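You operate a simulated robot arm through the tools that you are given. There is no shell and no other tool. Be economical: measure what you need, move in short steps, check, and stop when the job is done.

Carry out the task below with a simulated two-armed robot. There is one attempt and no reset: what you move stays moved.

JOB
Hold the orange tray on the number 7 bench steady with one hand and put the red end cap in it with the other. Take the grey foam sleeve on the number 4 bench and put it away on the shelf over the lanes. Open the upper cupboard door, take the orange bottle and leave it on the upper shelf of the stock cupboard and shut the door again. Take the wooden block and leave it on the template on the number 1 bench. Put the transfer card labelled "4" from the number 1 bench on the drip mat. Put the white end plug from the number 1 bench on the green ready mat. The order is free. Set down upright: orange bottle, white end plug.

Only the result counts: the job must be done as asked and must still hold three seconds after the hand-in. Knocking over, shifting, dropping, spilling or breaking anything else fails it. Lids that push on must go on centred and level and be pressed home; caps that screw on are set level and turned clockwise until they are tight.

ROBOT AND FRAMES
Two 7-joint arms with fingered hands on one trunk, on a base that drives. Base frame: it is fixed to the floor where the robot stands at the start and does not move with it; the origin is under the middle of the robot, x ahead of it, y to its left, z up; the surface under the hand at the start is at about z = 760. Lengths are in mm, angles in degrees, forces in N, time in s.
The left shoulder is at the start at [60, 138, 797], the right one opposite. With the tool pointing down near the work surface each hand reaches from about 400 to 920 mm from the robot's upright axis, wherever it stands, measured 20 degrees to its own side. Places, roughly: drip mat (20x27 cm) [4060, -5320, 800]; green ready mat (16x13 cm) [5160, -5040, 800]; grey foam sleeve (4x4x9 cm) [5000, -3700, 800]; orange bottle [4250, -3750, 750]; orange tray (20x15x5 cm) [700, -2800, 800]; red end cap (4x4x4 cm) [700, 100, 800]; shelf over the lanes (17x74 cm) [7440, -5800, 1400]; template [5000, -6250, 750]; transfer card [4750, -6250, 750]; upper cupboard door [7100, -5800, 600]; upper shelf of the stock cupboard [7300, -5800, 500]; white end plug (4x4x5 cm) [4200, -6000, 800]; wooden block (9x4x4 cm) [4900, -5800, 800]. Payload 4 kg a hand.
The tool frame of a hand sits at the grasp point between the pads (the TCP): z along the fingers, y along the line on which they close. The tips reach 36 mm beyond it. The gripper opens to 120 mm. The gripper's body begins 42 mm behind the TCP. The gripper is a hand of 5 fingers: y runs from the thumb to the fingers, the wrist lies at [-15, -109, -200] in the tool frame, and closing takes about 1.5 s.
Orientation is that of the tool frame in the base frame, as a unit quaternion [x, y, z, w]. With the fingers straight down and the wrist toward the robot, the tool's x, y and z point along [0, 1, 0], [1, 0, 0] and [0, 0, -1] of the base frame.

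CONTROLS
- The arms move only by the tool arm_command. It takes "left_motion", "right_motion" or both (then of equal length, played together; a hand with none holds still); each is a list of rows, each a list of 7 numbers: the gripper command, from -1 (shut) to 1 (fully open), values between in proportion, then the shift along the base's x, y, z in units of 25 mm (1.0 is 25 mm), then the turn, a rotation vector about the base's x, y, z in units of 5 degrees (1.0 is 5 degrees). In form: [[gripper, x, y, z, wx, wy, wz], ...]. A call has 1 to 20 rows; each row shifts and turns the commanded pose from where the row before left it. A call with a number of a shift or a turn outside -1 to 1 is refused whole. Each row takes 0.2 s and may step no farther than 50 mm and 8.6 degrees from the row before; otherwise, or with a gripper value out of range, the whole call is refused. A pose out of reach is approached as far as the arm can. The call stops where the force on the tool passes 40 N (or 10 N more than at its start, if that is more) or the arm is blocked; 0.2 s more then pass. Each finger travels about 153 mm/s and halts on what it meets, pressing with about 31 N; the grip force reading is that of the motor and also rises with nothing between the fingers. The clock runs only during rows and for 0.2 s after the last one: add rows that do not move to give the fingers time. It gives the time, the measured TCP pose, the force on the tool (base axes), the opening and the grip force at its end, in the units of the frame above (readings bear some noise), with the torque about the TCP (base axes, N m) and any sound that the robot's microphone picked up.
- Cameras (640 x 400 px; columns grow to the right, rows downward): "scene" is now at [53.2, 34.1, 1434.3]; the picture's right is [0.28, -0.96, 0.00], its down [-0.58, -0.17, -0.80] and it looks along [0.77, 0.22, -0.60] (base axes); focal length 258 px, centre (320, 200). "left" rides on the left gripper at [-69, -79, -131] in its tool frame; the picture's right is [-0.78, -0.29, 0.55], its down [0.55, -0.73, 0.40] and it looks along [0.29, 0.61, 0.74] (tool axes); focal length 222 px, centre (320, 200). "right" rides on the right gripper at [69, -79, -131] in its tool frame; the picture's right is [-0.78, 0.29, -0.55], its down [-0.55, -0.73, 0.40] and it looks along [-0.29, 0.61, 0.74] (tool axes); focal length 222 px, centre (320, 200). There is no depth. A picture from a camera that has moved, and an enlarged one, comes with that camera's place and axes in the base frame and with its lens. The place of the scene camera against the robot may be out by one fixed shift of up to 18 mm in any direction.
- snapshot(camera): a new picture of that camera. No time passes.
- lift_body(by): slides the trunk up (or, below 0, down) by that many mm; the arms and the scene camera ride with it, the base frame stays. It gives what a move gives, with no picture.
- steer(legs): drives the robot by 1 to 6 legs, each [ahead, left, turn to the left] in mm, mm and degrees, along the robot's own axes; the way and the turn of a leg run together, so that a leg with both is an arc; at most 1500 mm and 180 degrees a leg. The arms and the cameras ride along, it lands a little off, and it stops where it bumps. It gives what a move gives.
- grasp_type(shape, hand): the hand has 5 fingers and takes this shape, open, in about a second: jaw (thumb against the fingers, like two jaws); tri (thumb and two fingers); tip (a fingertip pinch); poke (one finger out to press); point (the index stretched); flat (the hand flat); cup (the hand cupped); fist (a fist). The gripper value then closes the fingers along that shape, each until it touches; the sizes above hold for jaw. It gives what a move gives, with no picture.
- pan_tilt(pan, tilt): turns the head with the scene camera to pan (to the left, within 86 degrees either way) and tilt (down, from -29 to 69), counted from straight ahead of the robot. It gives what a move gives.
- zoom(camera, box): a new picture of the part [left, top, right, bottom] of that camera's present view, enlarged. No time passes.
- finish_job(): hands the job in; it is judged then, once.

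Work in short steps. Places have to be worked out from the pictures, the camera data and where the tool is seen: move nearer, look again, correct. Check each grasp and each placing, and mend what went wrong. You have 207 turns and 202 pictures in all, those below and enlarged ones among them. Open the grippers and draw the arms clear of the work before you hand the job in, unless the task says otherwise; then end with one line.

The tools are called after "Call:" as a command line: name --argument value ..., lists and objects as JSON in quotes. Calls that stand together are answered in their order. arm_command: Moves the arms, as the interface text tells. Its arguments: {"type":"object","properties":{"left_motion":{"type":"array"},"right_motion":{"type":"array"}},"required":[]} The other tools are called the same way: lift_body (by) slides the trunk up or down; grasp_type (shape, hand) gives the hand a shape; steer (legs) drives the base; pan_tilt (pan, tilt) turns the head that bears the scene camera; snapshot (camera) takes a picture; zoom (camera, box) takes an enlarged picture of a part of a camera's view; finish_job () hands the job in.

At the start:

```text
t: 0.0
left_tool_pos: [563.4, 373.3, 1077.9]
left_tool_rot: [0.706, 0.708, 0.0, 0.001]
left_contact_force: [0.0, -0.3, -0.1]
left_moment: [0.01, 0.01, -0.01]
left_width: 120.0
left_gripper_force: 0.0
left_shape: jaw
right_tool_pos: [571.4, -196.5, 1046.1]
right_tool_rot: [0.708, 0.707, 0.0, 0.0]
right_contact_force: [0.4, -0.1, 0.1]
right_moment: [0.02, 0.02, -0.02]
right_width: 119.8
right_gripper_force: 0.0
right_shape: jaw
trunk travel left (down, up): [-375.0, 215.0]
robot x, y, heading: [-1.4, -0.7, 0.0]
head pan, tilt: [16.0, 37.1]
```

scene: 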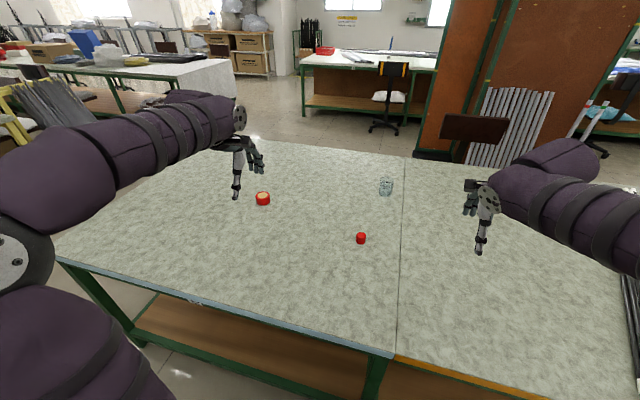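
right: 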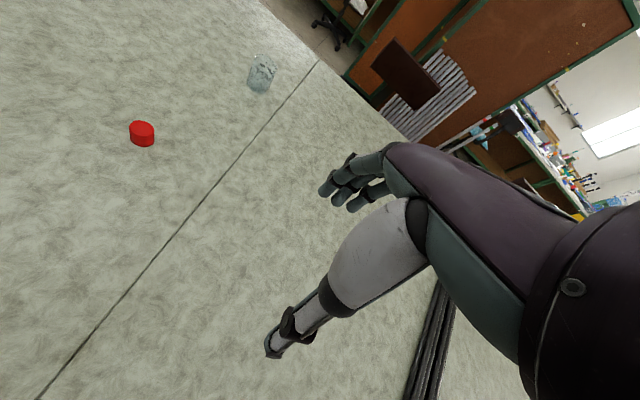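
left: 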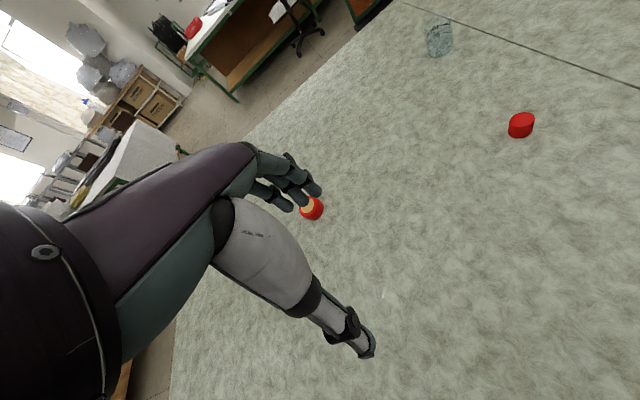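

The red end cap comes out at about [715, 68, 780] in all three pictures. I move the open left hand above it and look again.

Call:
arm_command --left_motion '[[1, 0.45, -0.93, -0.5, 0, 0, 0], [1, 0.45, -0.93, -0.5, 0, 0, 0], [1, 0.45, -0.93, -0.5, 0, 0, 0], [1, 0.45, -0.93, -0.5, 0, 0, 0], [1, 0.45, -0.93, -0.5, 0, 0, 0], [1, 0.45, -0.93, -0.5, 0, 0, 0], [1, 0.45, -0.93, -0.5, 0, 0, 0], [1, 0.45, -0.93, -0.5, 0, 0, 0], [1, 0.45, -0.93, -0.5, 0, 0, 0], [1, 0.45, -0.93, -0.5, 0, 0, 0], [1, 0.45, -0.93, -0.5, 0, 0, 0], [1, 0.45, -0.93, -0.5, 0, 0, 0], [1, 0.45, -0.93, -0.5, 0, 0, 0], [1, 0, 0, 0, 0, 0, 0]]'

Call:
snapshot --camera "left"

Call:
snapshot --camera "scene"

```text
t: 3.0
left_tool_pos: [708.1, 71.0, 916.1]
left_tool_rot: [0.707, 0.707, 0.0, 0.0]
left_contact_force: [-0.5, -0.6, -0.7]
left_moment: [-0.01, 0.01, -0.04]
left_width: 119.7
left_gripper_force: 0.0
left_shape: jaw
right_tool_pos: [571.2, -196.8, 1046.1]
right_tool_rot: [0.707, 0.707, 0.001, 0.0]
right_contact_force: [0.1, -0.2, -0.5]
right_moment: [0.02, 0.05, -0.02]
right_width: 120.0
right_gripper_force: 0.0
right_shape: jaw
trunk travel left (down, up): [-375.0, 215.0]
robot x, y, heading: [-1.0, -0.2, -0.1]
head pan, tilt: [16.0, 37.1]
```

```text
198 pictures are left
camera left: at [629.1, 1.7, 1046.2], right [-0.29, -0.79, -0.55], down [-0.74, 0.55, -0.4], along [0.61, 0.29, -0.74], focal length 222 px, centre (320, 200)
```

left: 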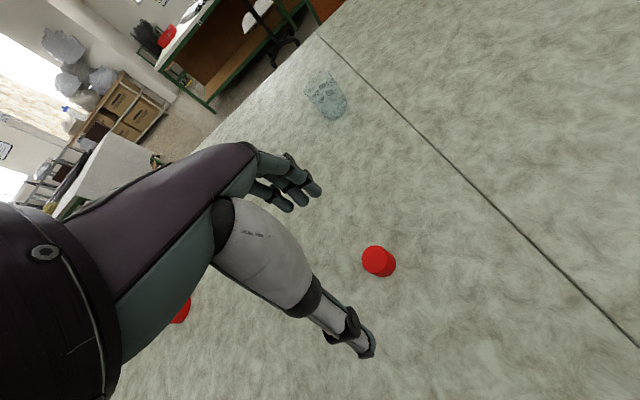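

```text
197 pictures are left
camera scene: at [53.2, 34.1, 1434.3], right [0.28, -0.96, 0.0], down [-0.58, -0.17, -0.8], along [0.77, 0.22, -0.6], focal length 258 px, centre (320, 200)
```

scene: 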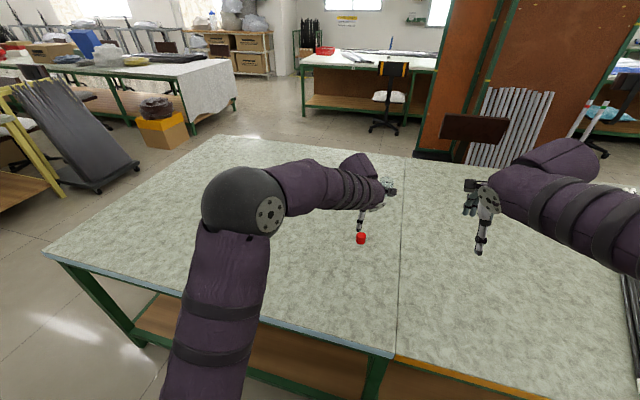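

The cap centre now reads [716, 64, 780]. I go down to z≈803 over it and close.

Call:
arm_command --left_motion '[[1, 0.3, -0.28, 0, 0, 0, 0], [1, 0, 0, -0.75, 0, 0, 0], [1, 0, 0, -0.75, 0, 0, 0], [1, 0, 0, -0.75, 0, 0, 0], [1, 0, 0, -0.75, 0, 0, 0], [1, 0, 0, -0.75, 0, 0, 0], [1, 0, 0, -0.75, 0, 0, 0], [1, 0, 0, 0, 0, 0, 0]]'

Call:
snapshot --camera "left"

```text
t: 4.8
left_tool_pos: [716.3, 63.7, 802.2]
left_tool_rot: [0.707, 0.707, 0.0, 0.0]
left_contact_force: [-0.5, 0.2, -0.1]
left_moment: [0.05, -0.01, 0.02]
left_width: 120.0
left_gripper_force: 0.1
left_shape: jaw
right_tool_pos: [571.5, -196.8, 1045.4]
right_tool_rot: [0.707, 0.707, -0.001, 0.0]
right_contact_force: [-0.4, 0.9, 0.2]
right_moment: [0.01, 0.02, 0.03]
right_width: 119.8
right_gripper_force: 0.1
right_shape: jaw
trunk travel left (down, up): [-375.0, 215.0]
robot x, y, heading: [-1.5, -3.0, -0.2]
head pan, tilt: [16.0, 37.1]
```

```text
196 pictures are left
camera left: at [637.5, -5.2, 933.2], right [-0.29, -0.78, -0.55], down [-0.73, 0.55, -0.4], along [0.61, 0.29, -0.74], focal length 222 px, centre (320, 200)
```

left: 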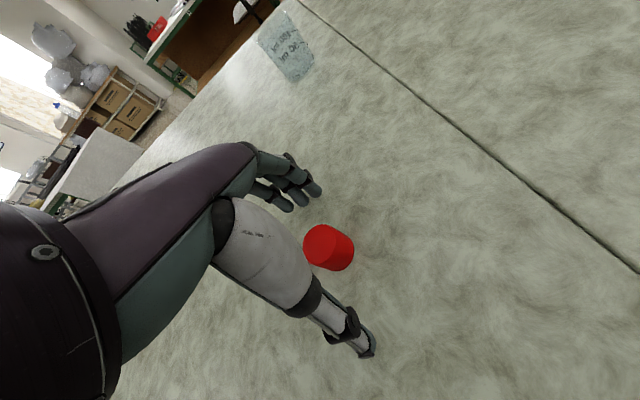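

The cap sits between thumb and fingers. I close the hand and lift.

Call:
arm_command --left_motion '[[-1, 0, 0, 0, 0, 0, 0], [-1, 0, 0, 0, 0, 0, 0], [-1, 0, 0, 0, 0, 0, 0], [-1, 0, 0, 0, 0, 0, 0], [-1, 0, 0, 0, 0, 0, 0], [-1, 0, 0, 0, 0, 0, 0], [-1, 0, 0, 0, 0, 0, 0], [-1, 0, 0, 0, 0, 0, 0], [-1, 0, 0, 0.4, 0, 0, 0], [-1, 0, 0, 0.8, 0, 0, 0], [-1, 0, 0, 1, 0, 0, 0], [-1, 0, 0, 1, 0, 0, 0], [-1, 0, 0, 1, 0, 0, 0], [-1, 0, 0, 1, 0, 0, 0], [-1, 0, 0, 1, 0, 0, 0]]'

Call:
snapshot --camera "left"

```text
t: 8.0
left_tool_pos: [716.7, 66.4, 957.3]
left_tool_rot: [0.707, 0.707, -0.001, 0.0]
left_contact_force: [-0.1, -0.3, -0.2]
left_moment: [-0.01, -0.03, -0.02]
left_width: 24.8
left_gripper_force: 30.5
left_shape: jaw
right_tool_pos: [571.1, -196.9, 1046.0]
right_tool_rot: [0.708, 0.707, 0.0, 0.0]
right_contact_force: [-1.1, 0.3, -0.2]
right_moment: [-0.03, 0.01, 0.0]
right_width: 119.9
right_gripper_force: 0.0
right_shape: jaw
trunk travel left (down, up): [-375.0, 215.0]
robot x, y, heading: [0.3, 0.4, -0.1]
head pan, tilt: [16.0, 37.1]
```

```text
195 pictures are left
camera left: at [638.2, -3.2, 1088.2], right [-0.29, -0.78, -0.55], down [-0.74, 0.55, -0.4], along [0.61, 0.29, -0.74], focal length 222 px, centre (320, 200)
```

left: 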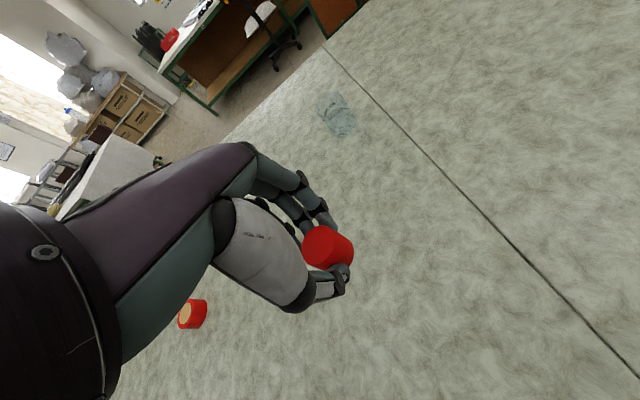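

The cap is held. Before driving to bench 7, I look to the right.

Call:
pan_tilt --pan -60 --tilt 25

Call:
snapshot --camera "scene"

Call:
pan_tilt --pan -10 --tilt 15

Call:
snapshot --camera "scene"

```text
t: 9.5
left_tool_pos: [718.4, 65.4, 957.3]
left_tool_rot: [0.707, 0.707, 0.0, 0.0]
left_contact_force: [0.2, 0.4, 0.3]
left_moment: [-0.03, -0.03, 0.03]
left_width: 25.0
left_gripper_force: 31.3
left_shape: jaw
right_tool_pos: [570.7, -196.6, 1046.3]
right_tool_rot: [0.706, 0.708, 0.0, 0.0]
right_contact_force: [-0.5, 0.5, -0.2]
right_moment: [0.03, 0.03, -0.02]
right_width: 119.4
right_gripper_force: 0.1
right_shape: jaw
trunk travel left (down, up): [-375.0, 215.0]
robot x, y, heading: [-2.8, -2.1, -0.1]
head pan, tilt: [-60.0, 25.0]
```

```text
194 pictures are left
camera scene: at [15.9, -69.7, 1453.3], right [-0.87, -0.5, 0.0], down [-0.21, 0.37, -0.91], along [0.45, -0.78, -0.42], focal length 258 px, centre (320, 200)
```

scene: 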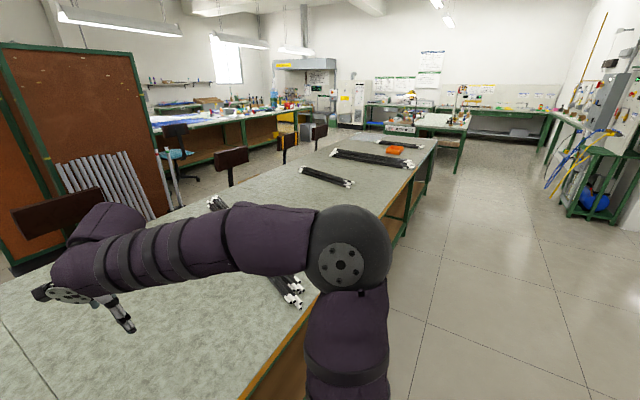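

```text
t: 10.7
left_tool_pos: [717.7, 66.2, 957.1]
left_tool_rot: [0.707, 0.707, 0.0, 0.0]
left_contact_force: [0.7, 0.0, 0.6]
left_moment: [0.01, 0.01, 0.01]
left_width: 24.8
left_gripper_force: 30.7
left_shape: jaw
right_tool_pos: [571.7, -197.8, 1045.4]
right_tool_rot: [0.707, 0.707, 0.0, 0.0]
right_contact_force: [0.8, -0.5, 1.1]
right_moment: [0.01, -0.01, -0.06]
right_width: 119.6
right_gripper_force: 0.1
right_shape: jaw
trunk travel left (down, up): [-375.0, 215.0]
robot x, y, heading: [-4.2, 3.2, -0.3]
head pan, tilt: [-10.0, 15.0]
```

```text
193 pictures are left
camera scene: at [61.8, -6.2, 1469.5], right [-0.17, -0.98, 0.0], down [-0.26, 0.05, -0.97], along [0.95, -0.17, -0.26], focal length 258 px, centre (320, 200)
```

scene: 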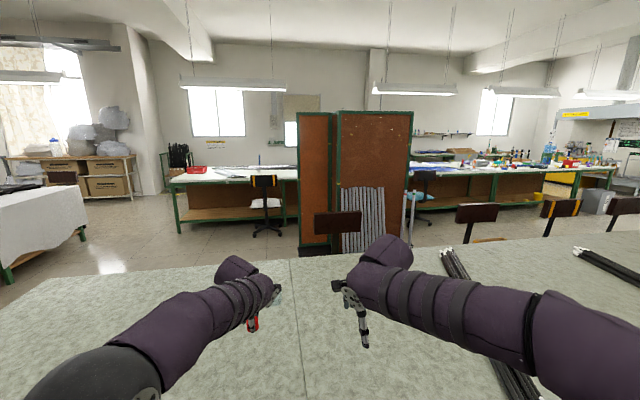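

The bench front edge runs straight at x≈372 and the tray is near [660, -2750]. The arms clear the tube bundles, so I drive sideways to bench 7.

Call:
steer --legs '[[0, -1380, 0], [0, -1380, 0]]'

Call:
pan_tilt --pan 0 --tilt 45

Call:
snapshot --camera "scene"

Call:
snapshot --camera "left"

Call:
snapshot --camera "right"

```text
t: 24.2
left_tool_pos: [687.0, -2736.2, 956.8]
left_tool_rot: [0.714, 0.7, 0.0, 0.0]
left_contact_force: [0.1, -0.7, -0.3]
left_moment: [-0.04, -0.01, 0.01]
left_width: 24.9
left_gripper_force: 30.6
left_shape: jaw
right_tool_pos: [535.2, -2995.7, 1046.7]
right_tool_rot: [0.714, 0.7, 0.0, 0.0]
right_contact_force: [0.6, 0.2, 0.4]
right_moment: [0.02, 0.03, 0.0]
right_width: 119.7
right_gripper_force: 0.0
right_shape: jaw
trunk travel left (down, up): [-375.0, 215.0]
robot x, y, heading: [-32.9, -2787.8, -1.0]
head pan, tilt: [-10.0, 15.0]
```

```text
t: 25.1
left_tool_pos: [686.9, -2737.4, 956.9]
left_tool_rot: [0.714, 0.701, -0.001, 0.001]
left_contact_force: [-0.3, -0.1, -0.4]
left_moment: [0.04, 0.03, 0.0]
left_width: 24.8
left_gripper_force: 30.9
left_shape: jaw
right_tool_pos: [534.3, -2995.2, 1046.0]
right_tool_rot: [0.714, 0.701, 0.0, -0.001]
right_contact_force: [0.2, 0.2, -0.4]
right_moment: [-0.01, -0.01, 0.02]
right_width: 119.9
right_gripper_force: 0.1
right_shape: jaw
trunk travel left (down, up): [-375.0, 215.0]
robot x, y, heading: [-31.7, -2789.9, -1.0]
head pan, tilt: [0.0, 45.0]
```

```text
192 pictures are left
camera scene: at [18.9, -2777.9, 1422.7], right [-0.02, -1.0, 0.0], down [-0.71, 0.01, -0.71], along [0.71, -0.01, -0.71], focal length 258 px, centre (320, 200)
```

scene: 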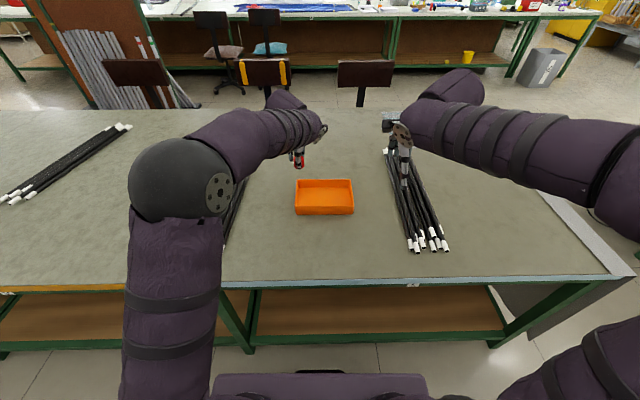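

```text
191 pictures are left
camera left: at [606.0, -2802.9, 1087.9], right [-0.31, -0.78, -0.55], down [-0.72, 0.56, -0.4], along [0.62, 0.27, -0.74], focal length 222 px, centre (320, 200)
```

left: 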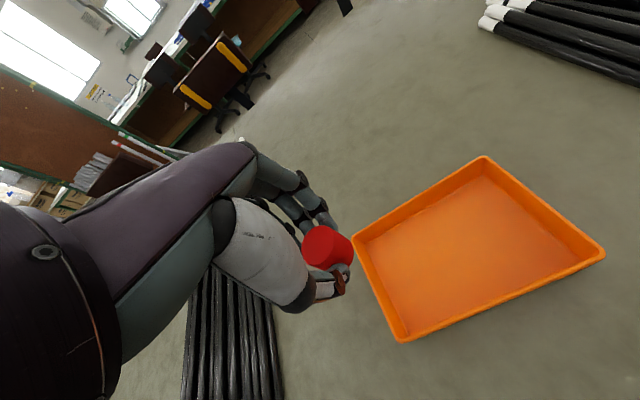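

```text
190 pictures are left
camera right: at [457.2, -2924.8, 1177.6], right [0.27, -0.79, 0.55], down [-0.75, -0.53, -0.4], along [0.61, -0.3, -0.74], focal length 222 px, centre (320, 200)
```

right: 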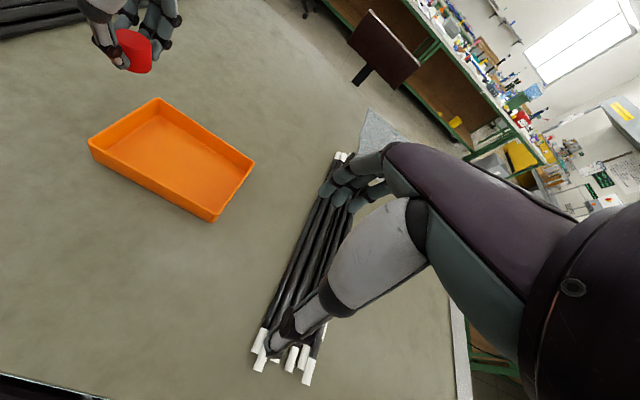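

The tray centre is about [670, -2810] with its long side along y. I bring the right hand, half open, above its near wall on the right part and look from close up.

Call:
arm_command --right_motion '[[0, 0.4, 0.83, -0.8, 0, 0, 0], [0, 0.4, 0.83, -0.8, 0, 0, 0], [0, 0.4, 0.83, -0.8, 0, 0, 0], [0, 0.4, 0.83, -0.8, 0, 0, 0], [0, 0.4, 0.83, -0.8, 0, 0, 0], [0, 0.4, 0.83, -0.8, 0, 0, 0], [0, 0, 0, 0, 0, 0, 0]]'

Call:
snapshot --camera "right"

Call:
zoom --camera "scene" --box '[260, 140, 420, 240]'

```text
t: 26.7
left_tool_pos: [685.1, -2735.8, 957.4]
left_tool_rot: [0.715, 0.699, -0.001, 0.0]
left_contact_force: [-0.5, 0.2, 0.7]
left_moment: [-0.03, -0.01, 0.03]
left_width: 25.0
left_gripper_force: 30.8
left_shape: jaw
right_tool_pos: [593.9, -2874.2, 924.9]
right_tool_rot: [0.715, 0.699, 0.0, 0.0]
right_contact_force: [0.0, 0.3, -0.4]
right_moment: [0.0, -0.01, -0.03]
right_width: 60.2
right_gripper_force: 0.0
right_shape: jaw
trunk travel left (down, up): [-375.0, 215.0]
robot x, y, heading: [-32.2, -2786.5, -1.4]
head pan, tilt: [0.0, 45.0]
```

```text
189 pictures are left
camera right: at [516.8, -2802.7, 1056.9], right [0.27, -0.79, 0.55], down [-0.75, -0.53, -0.4], along [0.61, -0.3, -0.74], focal length 222 px, centre (320, 200)
```

right: 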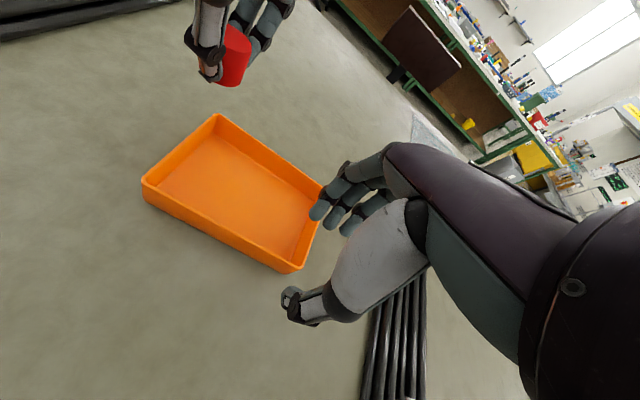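

```text
4.00 times, centred on (340, 190) of scene
camera zoom: at [18.9, -2777.8, 1422.7], right [-0.02, -1.0, 0.0], down [-0.71, 0.01, -0.71], along [0.71, -0.01, -0.71], focal length 1033 px, centre (240, 240)
```

zoom: 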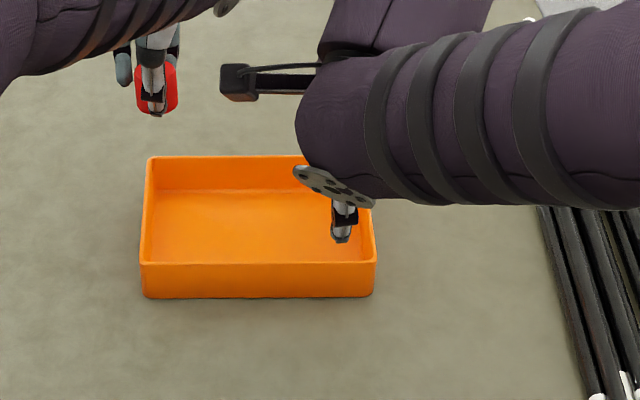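

The near rim runs at x≈612, y from -2720 to -2900. I line the right hand up at [612, -2848] and lower it astride the wall.

Call:
arm_command --right_motion '[[0, 0.72, 1, 0, 0, 0, 0], [0, 0, 0, -0.9, 0, 0, 0], [0, 0, 0, -0.9, 0, 0, 0], [0, 0, 0, -0.9, 0, 0, 0], [0, 0, 0, 0, 0, 0, 0]]'

Call:
snapshot --camera "right"

```text
t: 27.9
left_tool_pos: [686.5, -2736.8, 957.0]
left_tool_rot: [0.714, 0.7, 0.0, 0.001]
left_contact_force: [-0.6, 0.0, 0.3]
left_moment: [0.01, 0.02, 0.02]
left_width: 24.9
left_gripper_force: 31.0
left_shape: jaw
right_tool_pos: [614.0, -2844.4, 859.4]
right_tool_rot: [0.714, 0.7, 0.0, 0.0]
right_contact_force: [-0.4, 0.8, 0.0]
right_moment: [0.03, 0.05, 0.01]
right_width: 59.9
right_gripper_force: 0.0
right_shape: jaw
trunk travel left (down, up): [-375.0, 215.0]
robot x, y, heading: [-33.3, -2787.1, -1.2]
head pan, tilt: [0.0, 45.0]
```

```text
187 pictures are left
camera right: at [535.6, -2773.4, 991.6], right [0.27, -0.79, 0.55], down [-0.75, -0.53, -0.4], along [0.61, -0.3, -0.74], focal length 222 px, centre (320, 200)
```

right: 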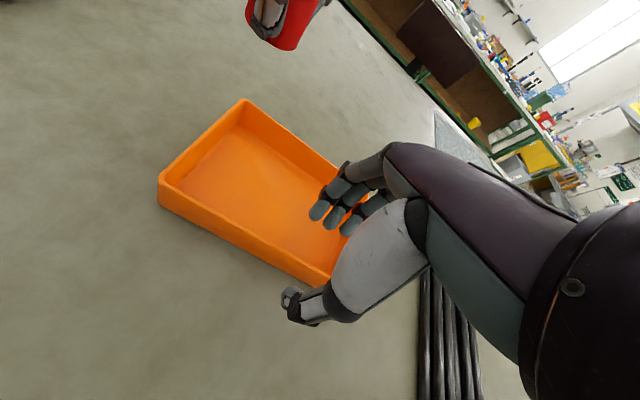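

The wall lies between thumb and fingers. I finish the descent with a small x correction.

Call:
arm_command --right_motion '[[0, -0.12, 0, -0.8, 0, 0, 0], [0, 0, 0, -0.7, 0, 0, 0], [0, 0, 0, -0.3, 0, 0, 0], [0, 0, 0, 0, 0, 0, 0]]'

Call:
snapshot --camera "right"

Call:
snapshot --camera "left"

```text
t: 28.9
left_tool_pos: [686.6, -2736.4, 956.6]
left_tool_rot: [0.714, 0.7, 0.0, 0.0]
left_contact_force: [0.4, 1.1, -0.4]
left_moment: [-0.05, 0.01, -0.01]
left_width: 24.8
left_gripper_force: 31.2
left_shape: jaw
right_tool_pos: [609.9, -2845.3, 813.0]
right_tool_rot: [0.714, 0.701, 0.0, 0.0]
right_contact_force: [0.2, -0.6, -0.6]
right_moment: [-0.01, 0.01, 0.01]
right_width: 60.2
right_gripper_force: 0.0
right_shape: jaw
trunk travel left (down, up): [-375.0, 215.0]
robot x, y, heading: [-33.1, -2784.3, -1.0]
head pan, tilt: [0.0, 45.0]
```

```text
186 pictures are left
camera right: at [532.3, -2774.3, 945.1], right [0.28, -0.79, 0.55], down [-0.75, -0.54, -0.4], along [0.61, -0.3, -0.74], focal length 222 px, centre (320, 200)
```

right: 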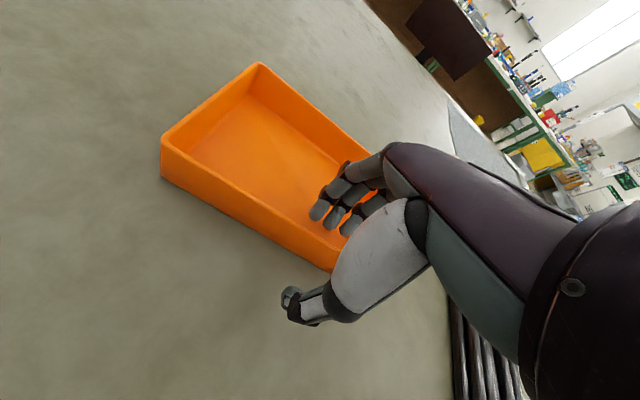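

```text
185 pictures are left
camera left: at [606.0, -2803.0, 1087.9], right [-0.31, -0.78, -0.55], down [-0.72, 0.56, -0.4], along [0.62, 0.27, -0.74], focal length 222 px, centre (320, 200)
```

left: 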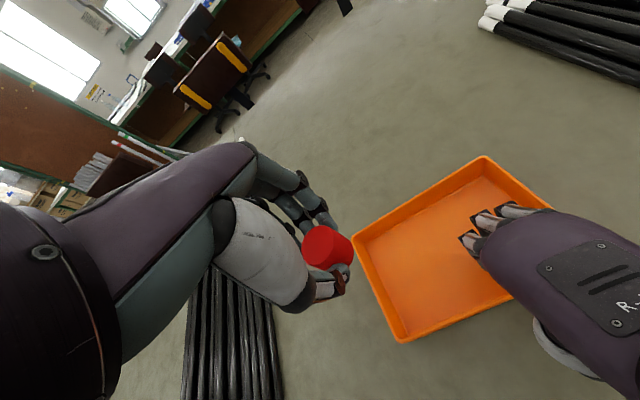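

Fingers are inside, thumb outside. I close slowly on the wall.

Call:
arm_command --right_motion '[[-0.3, 0, 0, 0, 0, 0, 0], [-0.5, 0, 0, 0, 0, 0, 0], [-0.7, 0, 0, 0, 0, 0, 0], [-0.8, 0, 0, 0, 0, 0, 0], [-0.9, 0, 0, 0, 0, 0, 0], [-1, 0, 0, 0, 0, 0, 0], [-1, 0, 0, 0, 0, 0, 0], [-1, 0, 0, 0, 0, 0, 0]]'

Call:
snapshot --camera "right"

Call:
snapshot --camera "left"

```text
t: 30.7
left_tool_pos: [686.7, -2737.1, 957.7]
left_tool_rot: [0.714, 0.7, 0.0, 0.001]
left_contact_force: [-0.2, 0.5, 0.7]
left_moment: [0.04, -0.01, -0.02]
left_width: 25.1
left_gripper_force: 30.9
left_shape: jaw
right_tool_pos: [609.8, -2844.9, 813.2]
right_tool_rot: [0.714, 0.7, 0.0, -0.001]
right_contact_force: [0.2, 0.0, 0.1]
right_moment: [0.08, -0.02, 0.08]
right_width: 0.0
right_gripper_force: 30.9
right_shape: jaw
trunk travel left (down, up): [-375.0, 215.0]
robot x, y, heading: [-32.3, -2786.5, -1.1]
head pan, tilt: [0.0, 45.0]
```

```text
184 pictures are left
camera right: at [532.3, -2774.3, 945.1], right [0.28, -0.79, 0.55], down [-0.75, -0.53, -0.4], along [0.61, -0.3, -0.74], focal length 222 px, centre (320, 200)
```

right: 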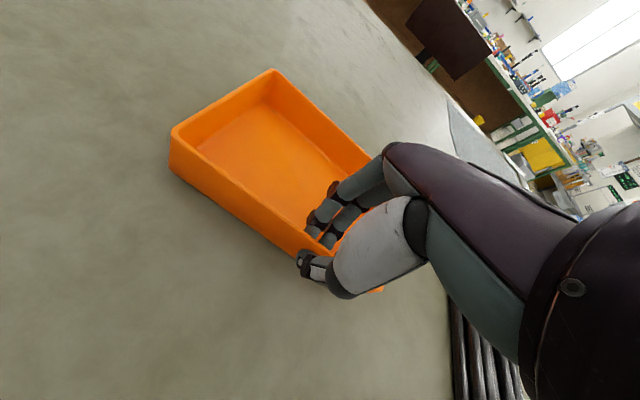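

```text
183 pictures are left
camera left: at [606.1, -2802.9, 1087.8], right [-0.31, -0.78, -0.55], down [-0.72, 0.56, -0.4], along [0.62, 0.27, -0.74], focal length 222 px, centre (320, 200)
```

left: 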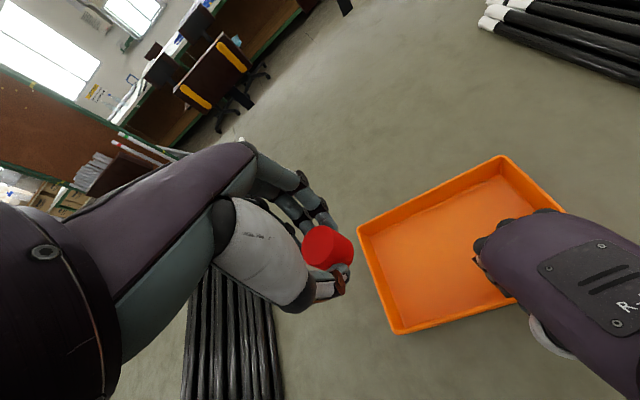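

The tray is gripped (it moved about a centimetre). I bring the cap over the tray's left part, lower to just above the floor and check.

Call:
arm_command --left_motion '[[-1, 0.1, -0.7, 0, 0, 0, 0], [-1, 0, -0.65, -0.5, 0, 0, 0], [-1, 0, 0, -0.9, 0, 0, 0], [-1, 0, 0, -0.9, 0, 0, 0], [-1, 0, 0, -0.9, 0, 0, 0], [-1, 0, 0, -0.9, 0, 0, 0], [-1, 0, 0, -0.9, 0, 0, 0], [-1, 0, 0, -0.8, 0, 0, 0], [-1, 0, 0, 0, 0, 0, 0]]'

Call:
snapshot --camera "left"

```text
t: 32.7
left_tool_pos: [694.1, -2766.0, 824.7]
left_tool_rot: [0.712, 0.702, 0.004, 0.01]
left_contact_force: [0.2, -13.7, 13.7]
left_moment: [0.13, -0.18, -0.13]
left_width: 25.0
left_gripper_force: 31.0
left_shape: jaw
right_tool_pos: [607.9, -2851.0, 811.5]
right_tool_rot: [0.717, 0.697, -0.003, -0.001]
right_contact_force: [7.5, 15.1, 16.2]
right_moment: [0.37, -0.18, 0.23]
right_width: 0.0
right_gripper_force: 31.1
right_shape: jaw
trunk travel left (down, up): [-375.0, 215.0]
robot x, y, heading: [-34.2, -2786.1, -1.2]
head pan, tilt: [0.0, 45.0]
```

```text
182 pictures are left
camera left: at [611.9, -2832.4, 955.0], right [-0.29, -0.79, -0.55], down [-0.72, 0.56, -0.42], along [0.63, 0.27, -0.73], focal length 222 px, centre (320, 200)
```

left: 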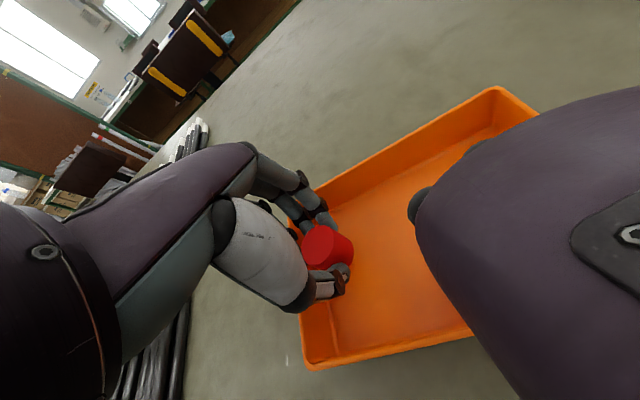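

The left hand touches the tray's left wall. I raise it a little and look.

Call:
arm_command --left_motion '[[-1, 0, 0, 0.8, 0, 0, 0], [-1, 0, 0, 0.8, 0, 0, 0], [-1, 0, 0, 0, 0, 0, 0]]'

Call:
snapshot --camera "left"

Call:
zoom --camera "scene" --box '[260, 140, 420, 240]'

Call:
snapshot --camera "right"

```text
t: 33.5
left_tool_pos: [690.8, -2761.9, 848.7]
left_tool_rot: [0.71, 0.704, 0.001, -0.004]
left_contact_force: [0.1, -0.2, 0.6]
left_moment: [0.02, -0.05, -0.04]
left_width: 24.5
left_gripper_force: 30.9
left_shape: jaw
right_tool_pos: [612.1, -2849.1, 815.1]
right_tool_rot: [0.717, 0.697, 0.0, 0.002]
right_contact_force: [-0.8, 0.8, -1.1]
right_moment: [0.05, -0.01, 0.05]
right_width: 0.2
right_gripper_force: 30.3
right_shape: jaw
trunk travel left (down, up): [-375.0, 215.0]
robot x, y, heading: [-31.1, -2785.7, -1.2]
head pan, tilt: [0.0, 45.0]
```

```text
181 pictures are left
camera left: at [611.4, -2830.4, 980.8], right [-0.3, -0.78, -0.55], down [-0.73, 0.56, -0.39], along [0.61, 0.28, -0.74], focal length 222 px, centre (320, 200)
```

left: 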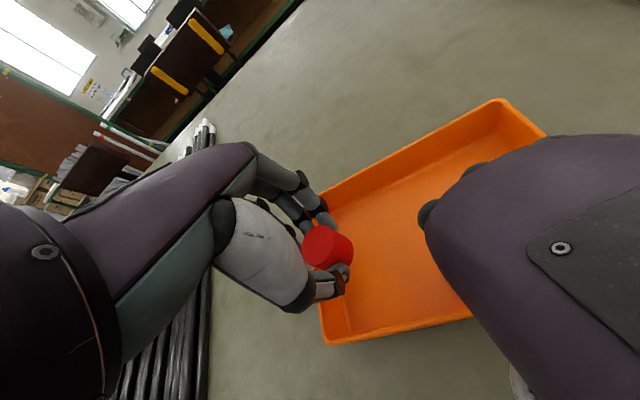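

```text
4.00 times, centred on (340, 190) of scene
camera zoom: at [18.9, -2777.8, 1422.6], right [-0.02, -1.0, 0.0], down [-0.71, 0.01, -0.71], along [0.71, -0.01, -0.71], focal length 1033 px, centre (240, 240)
```

zoom: 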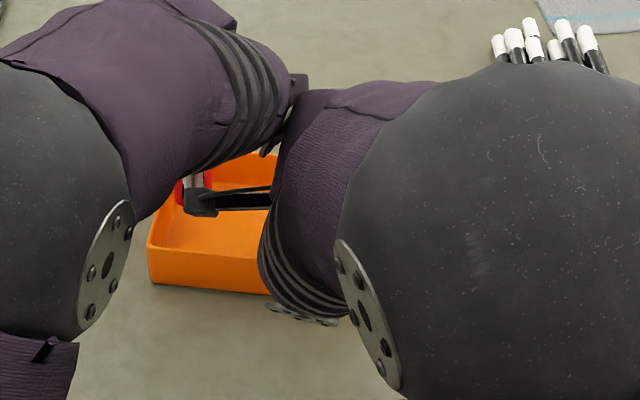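

```text
179 pictures are left
camera right: at [534.1, -2777.6, 946.4], right [0.27, -0.79, 0.55], down [-0.75, -0.53, -0.4], along [0.61, -0.3, -0.73], focal length 222 px, centre (320, 200)
```

right: 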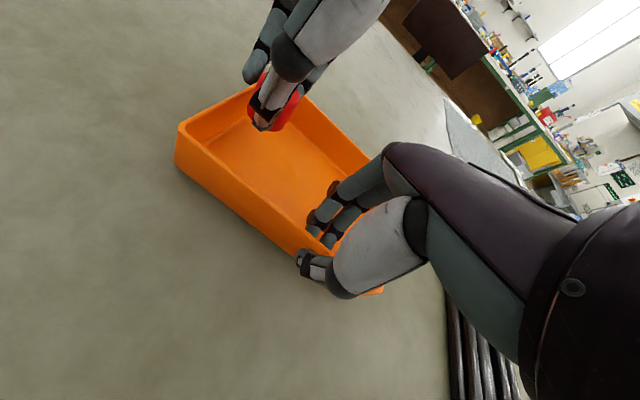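

The outer left finger is above the left wall. I yaw the left hand 30° (wrist outward), shift 18 mm right, then look.

Call:
arm_command --left_motion '[[-1, 0, 0, 0.6, 0, 0, 0], [-1, 0, -0.12, 0, 0, 0, -1], [-1, 0, -0.12, 0, 0, 0, -1], [-1, 0, -0.12, 0, 0, 0, -1], [-1, 0, -0.12, 0, 0, 0, -1], [-1, 0, -0.12, 0, 0, 0, -1], [-1, 0, -0.12, 0, 0, 0, -1], [-1, 0, 0, 0, 0, 0, 0]]'

Call:
snapshot --camera "left"

Call:
snapshot --camera "right"

```text
t: 35.3
left_tool_pos: [688.9, -2787.1, 867.0]
left_tool_rot: [0.871, 0.491, 0.0, 0.0]
left_contact_force: [0.7, 0.0, 0.2]
left_moment: [0.0, 0.01, 0.0]
left_width: 25.0
left_gripper_force: 31.4
left_shape: jaw
right_tool_pos: [609.7, -2844.0, 813.9]
right_tool_rot: [0.714, 0.7, 0.001, 0.0]
right_contact_force: [-0.1, 0.0, -0.6]
right_moment: [0.03, -0.02, 0.05]
right_width: 0.0
right_gripper_force: 30.9
right_shape: jaw
trunk travel left (down, up): [-375.0, 215.0]
robot x, y, heading: [-29.2, -2786.5, -1.1]
head pan, tilt: [0.0, 45.0]
```

```text
178 pictures are left
camera left: at [585.5, -2805.2, 998.1], right [-0.66, -0.52, -0.55], down [-0.34, 0.85, -0.4], along [0.67, -0.07, -0.74], focal length 222 px, centre (320, 200)
```

left: 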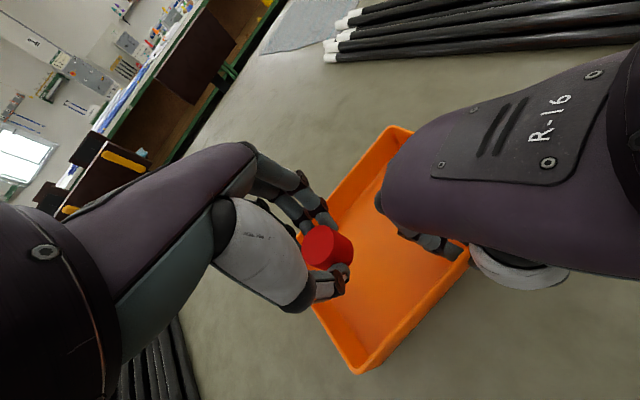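

```text
177 pictures are left
camera right: at [532.4, -2774.3, 945.1], right [0.28, -0.79, 0.55], down [-0.75, -0.53, -0.4], along [0.61, -0.3, -0.74], focal length 222 px, centre (320, 200)
```

right: 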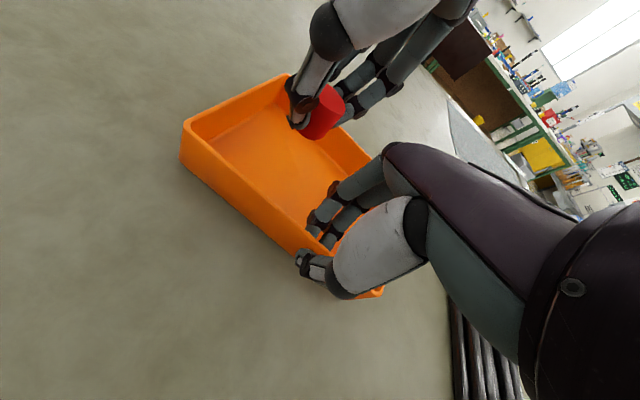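

Clear of the walls now. I lower the cap to the tray floor.

Call:
arm_command --left_motion '[[-1, -0.3, 0.1, -0.5, 0, 0, 0], [-1, 0, 0, -0.6, 0, 0, 0], [-1, 0, 0, -0.6, 0, 0, 0], [-1, 0, 0, -0.5, 0, 0, 0], [-1, 0, 0, 0, 0, 0, 0]]'

Call:
snapshot --camera "left"

Call:
snapshot --camera "right"

```text
t: 36.5
left_tool_pos: [682.6, -2786.4, 810.8]
left_tool_rot: [0.871, 0.492, 0.0, 0.0]
left_contact_force: [0.2, -0.8, 0.8]
left_moment: [-0.03, -0.01, 0.03]
left_width: 24.8
left_gripper_force: 30.8
left_shape: jaw
right_tool_pos: [610.4, -2843.6, 812.7]
right_tool_rot: [0.714, 0.7, 0.0, 0.0]
right_contact_force: [0.7, 0.4, 0.2]
right_moment: [0.03, 0.0, 0.02]
right_width: 0.0
right_gripper_force: 30.8
right_shape: jaw
trunk travel left (down, up): [-375.0, 215.0]
robot x, y, heading: [-31.9, -2787.7, -1.2]
head pan, tilt: [0.0, 45.0]
```

```text
176 pictures are left
camera left: at [579.1, -2803.3, 941.7], right [-0.66, -0.52, -0.55], down [-0.35, 0.85, -0.4], along [0.67, -0.07, -0.74], focal length 222 px, centre (320, 200)
```

left: 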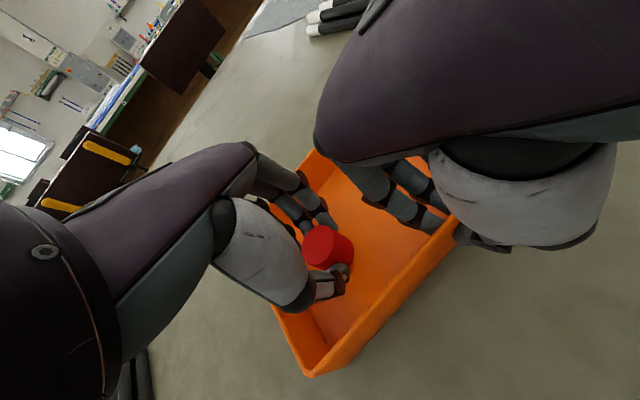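

```text
175 pictures are left
camera right: at [532.4, -2774.3, 945.2], right [0.28, -0.79, 0.55], down [-0.75, -0.53, -0.4], along [0.61, -0.3, -0.74], focal length 222 px, centre (320, 200)
```

right: 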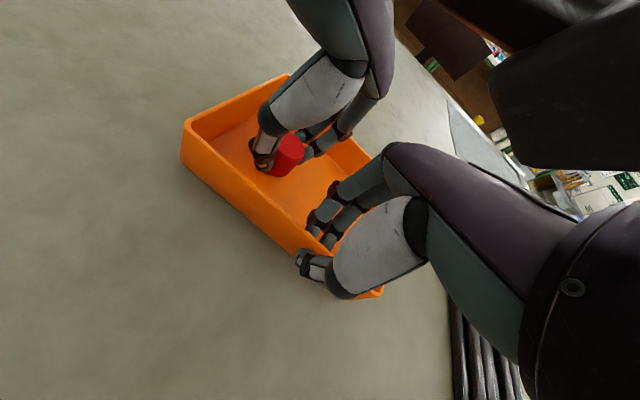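

The cap is a few mm above the floor. I lower 3 mm, open moderately, and draw the left hand up.

Call:
arm_command --left_motion '[[-1, 0, 0, -0.12, 0, 0, 0], [-1, 0, 0, 0, 0, 0, 0], [-0.5, 0, 0, 0, 0, 0, 0], [-0.2, 0, 0, 0, 0, 0, 0], [0, 0, 0, 0, 0, 0, 0], [0.1, 0, 0, 0, 0, 0, 0], [0.1, 0, 0, 0.4, 0, 0, 0], [0.1, 0, 0, 0.8, 0, 0, 0], [0.1, 0, 0, 1, 0, 0, 0], [0.1, 0, 0, 1, 0, 0, 0], [0.1, 0, 0, 1, 0, 0, 0], [0.1, 0, 0, 1, 0, 0, 0], [0.1, 0, 0, 1, 0, 0, 0]]'

Call:
snapshot --camera "left"

```text
t: 39.3
left_tool_pos: [681.9, -2786.1, 965.0]
left_tool_rot: [0.871, 0.492, 0.0, -0.001]
left_contact_force: [-0.2, -0.7, 0.1]
left_moment: [0.05, 0.02, -0.02]
left_width: 66.0
left_gripper_force: 0.1
left_shape: jaw
right_tool_pos: [610.1, -2844.2, 813.6]
right_tool_rot: [0.714, 0.7, 0.0, 0.0]
right_contact_force: [-1.5, 0.6, -0.5]
right_moment: [0.06, -0.01, 0.04]
right_width: 0.0
right_gripper_force: 31.1
right_shape: jaw
trunk travel left (down, up): [-375.0, 215.0]
robot x, y, heading: [-35.8, -2785.9, -1.1]
head pan, tilt: [0.0, 45.0]
```

```text
174 pictures are left
camera left: at [578.7, -2803.9, 1095.5], right [-0.66, -0.52, -0.55], down [-0.34, 0.85, -0.4], along [0.67, -0.07, -0.74], focal length 222 px, centre (320, 200)
```

left: 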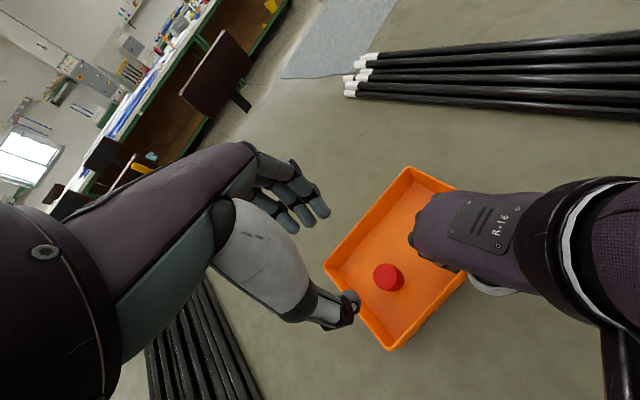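

The cap stands in the tray. I release the right hand gently and raise both arms to the travel posture.

Call:
arm_command --right_motion '[[-0.8, 0, 0, 0, 0, 0, 0], [-0.5, 0, 0, 0, 0, 0, 0], [-0.3, 0, 0, 0, 0, 0, 0], [-0.2, 0, 0, 0, 0, 0, 0], [-0.2, 0, 0, 0.4, 0, 0, 0], [-0.2, 0, 0, 0.8, 0, 0, 0], [-0.2, 0, 0, 1, 0, 0, 0], [0, -0.3, -0.6, 1, 0, 0, 0], [0.5, -0.3, -0.6, 1, 0, 0, 0], [1, -0.3, -0.6, 1, 0, 0, 0], [1, -0.3, -0.6, 1, 0, 0, 0], [1, -0.3, -0.6, 1, 0, 0, 0], [1, -0.3, -0.6, 1, 0, 0, 0], [1, -0.3, -0.6, 1, 0, 0, 0]]' --left_motion '[[0.1, 0, 0, 0, 0, 0, 0], [0.1, 0, 0, 0, 0, 0, 0], [0.1, 0, 0, 0, 0, 0, 0], [0.1, 0, 0, 0, 0, 0, 0], [0.1, 0, 0.7, 0.4, 0, 0, 0], [0.1, 0, 0.8, 0.4, 0, 0, 0], [0.1, 0, 0.8, 0.4, 0, 0, 1], [0.1, -0.4, 0.8, 0.4, 0, 0, 1], [0.5, -0.4, 0.8, 0.4, 0, 0, 1], [1, -0.4, 0.8, 0.4, 0, 0, 1], [1, -0.4, 0.8, 0.4, 0, 0, 1], [1, -0.4, 0.8, 0.2, 0, 0, 1], [1, -0.4, 0.8, 0.2, 0, 0, 0], [1, -0.4, 0.8, 0.2, 0, 0, 0]]'

Call:
snapshot --camera "scene"

Call:
pan_tilt --pan -40 --tilt 12

Call:
snapshot --camera "scene"

```text
t: 42.3
left_tool_pos: [608.2, -2588.4, 1047.9]
left_tool_rot: [0.714, 0.701, -0.001, 0.0]
left_contact_force: [0.0, 0.4, -0.4]
left_moment: [-0.04, -0.02, -0.01]
left_width: 119.5
left_gripper_force: 0.1
left_shape: jaw
right_tool_pos: [556.5, -2950.0, 1044.1]
right_tool_rot: [0.713, 0.701, -0.001, 0.001]
right_contact_force: [0.2, -0.2, 1.2]
right_moment: [-0.01, -0.01, -0.02]
right_width: 119.7
right_gripper_force: 0.1
right_shape: jaw
trunk travel left (down, up): [-375.0, 215.0]
robot x, y, heading: [-31.7, -2786.8, -1.2]
head pan, tilt: [0.0, 45.0]
```

```text
173 pictures are left
camera scene: at [18.4, -2777.8, 1422.7], right [-0.02, -1.0, 0.0], down [-0.71, 0.01, -0.71], along [0.71, -0.01, -0.71], focal length 258 px, centre (320, 200)
```

scene: 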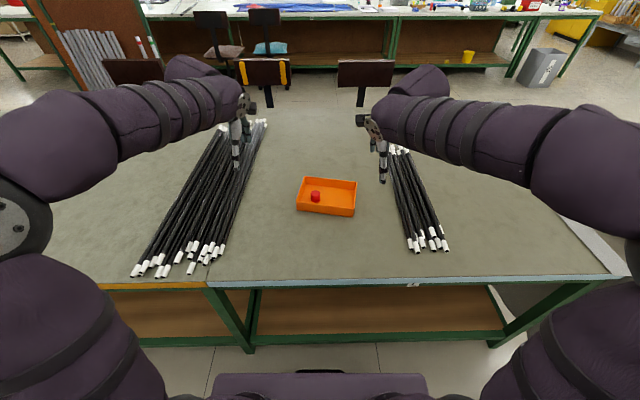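

```text
t: 43.4
left_tool_pos: [609.9, -2589.7, 1048.1]
left_tool_rot: [0.714, 0.7, 0.0, 0.0]
left_contact_force: [-0.7, -0.2, -1.0]
left_moment: [0.01, 0.0, -0.02]
left_width: 119.7
left_gripper_force: 0.1
left_shape: jaw
right_tool_pos: [557.3, -2948.6, 1043.8]
right_tool_rot: [0.714, 0.7, 0.0, 0.001]
right_contact_force: [0.1, 0.0, 0.2]
right_moment: [-0.02, 0.02, 0.02]
right_width: 119.9
right_gripper_force: 0.2
right_shape: jaw
trunk travel left (down, up): [-375.0, 215.0]
robot x, y, heading: [-30.1, -2786.0, -1.3]
head pan, tilt: [-40.0, 12.0]
```

```text
172 pictures are left
camera scene: at [7.8, -2837.5, 1474.3], right [-0.66, -0.75, 0.0], down [-0.16, 0.14, -0.98], along [0.74, -0.64, -0.21], focal length 258 px, centre (320, 200)
```

scene: 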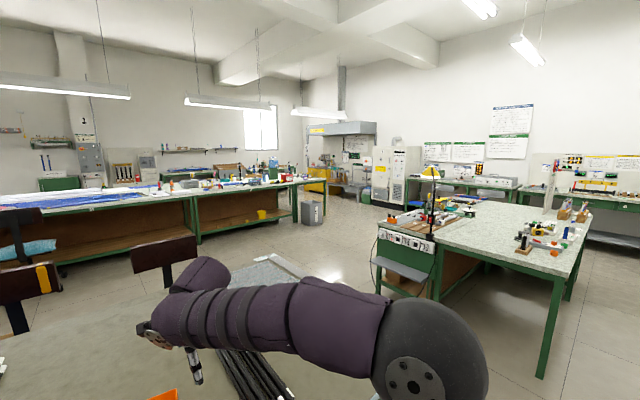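

Tray job done. I strafe right past the bench end (y≈-3640) and look at the passage to the far benches.

Call:
steer --legs '[[-150, 0, 0], [0, -1350, 0]]'

Call:
pan_tilt --pan 0 --tilt 20

Call:
snapshot --camera "scene"

Call:
pan_tilt --pan -60 --tilt 30

Call:
snapshot --camera "scene"

```text
t: 50.9
left_tool_pos: [438.7, -3887.0, 1046.9]
left_tool_rot: [0.709, 0.705, 0.0, 0.0]
left_contact_force: [0.0, 1.2, 0.3]
left_moment: [-0.02, 0.01, -0.01]
left_width: 119.7
left_gripper_force: 0.0
left_shape: jaw
right_tool_pos: [392.5, -4248.8, 1044.3]
right_tool_rot: [0.709, 0.705, -0.001, 0.0]
right_contact_force: [0.3, 0.3, 0.1]
right_moment: [0.01, 0.0, 0.03]
right_width: 120.0
right_gripper_force: 0.0
right_shape: jaw
trunk travel left (down, up): [-375.0, 215.0]
robot x, y, heading: [-206.6, -4096.0, -0.3]
head pan, tilt: [-40.0, 12.0]
```

```text
t: 52.0
left_tool_pos: [437.9, -3887.4, 1047.5]
left_tool_rot: [0.709, 0.705, 0.0, 0.0]
left_contact_force: [-0.1, -0.5, -0.7]
left_moment: [-0.01, 0.02, 0.01]
left_width: 120.0
left_gripper_force: 0.1
left_shape: jaw
right_tool_pos: [392.6, -4248.0, 1043.2]
right_tool_rot: [0.709, 0.705, 0.0, 0.0]
right_contact_force: [0.1, -0.3, 0.2]
right_moment: [-0.01, 0.0, 0.03]
right_width: 120.0
right_gripper_force: 0.0
right_shape: jaw
trunk travel left (down, up): [-375.0, 215.0]
robot x, y, heading: [-201.9, -4094.0, -0.3]
head pan, tilt: [0.0, 20.0]
```

```text
171 pictures are left
camera scene: at [-137.3, -4084.2, 1461.4], right [-0.01, -1.0, 0.0], down [-0.34, 0.0, -0.94], along [0.94, -0.01, -0.34], focal length 258 px, centre (320, 200)
```

scene: 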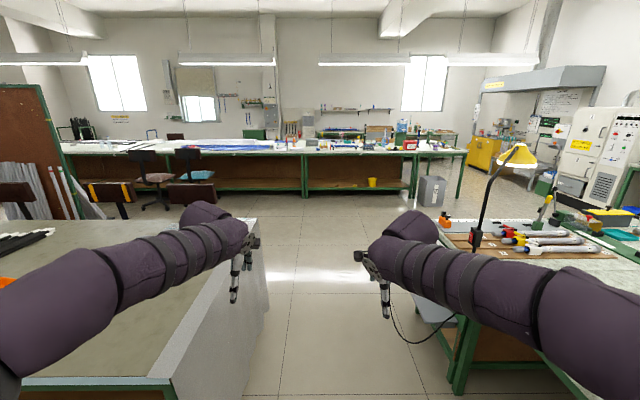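

```text
t: 53.3
left_tool_pos: [439.0, -3887.0, 1046.9]
left_tool_rot: [0.709, 0.705, 0.0, 0.0]
left_contact_force: [0.1, 0.1, 0.5]
left_moment: [-0.01, 0.01, -0.01]
left_width: 119.9
left_gripper_force: 0.1
left_shape: jaw
right_tool_pos: [392.7, -4248.9, 1043.8]
right_tool_rot: [0.709, 0.705, 0.0, 0.0]
right_contact_force: [-0.2, -0.6, -0.3]
right_moment: [0.0, 0.01, 0.01]
right_width: 119.4
right_gripper_force: 0.1
right_shape: jaw
trunk travel left (down, up): [-375.0, 215.0]
robot x, y, heading: [-197.4, -4091.3, -0.1]
head pan, tilt: [-60.0, 30.0]
```

```text
170 pictures are left
camera scene: at [-185.6, -4162.2, 1445.3], right [-0.87, -0.5, 0.0], down [-0.25, 0.43, -0.87], along [0.43, -0.75, -0.5], focal length 258 px, centre (320, 200)
```

scene: 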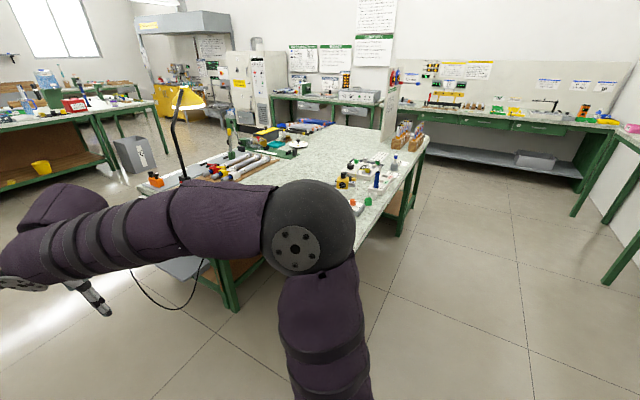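

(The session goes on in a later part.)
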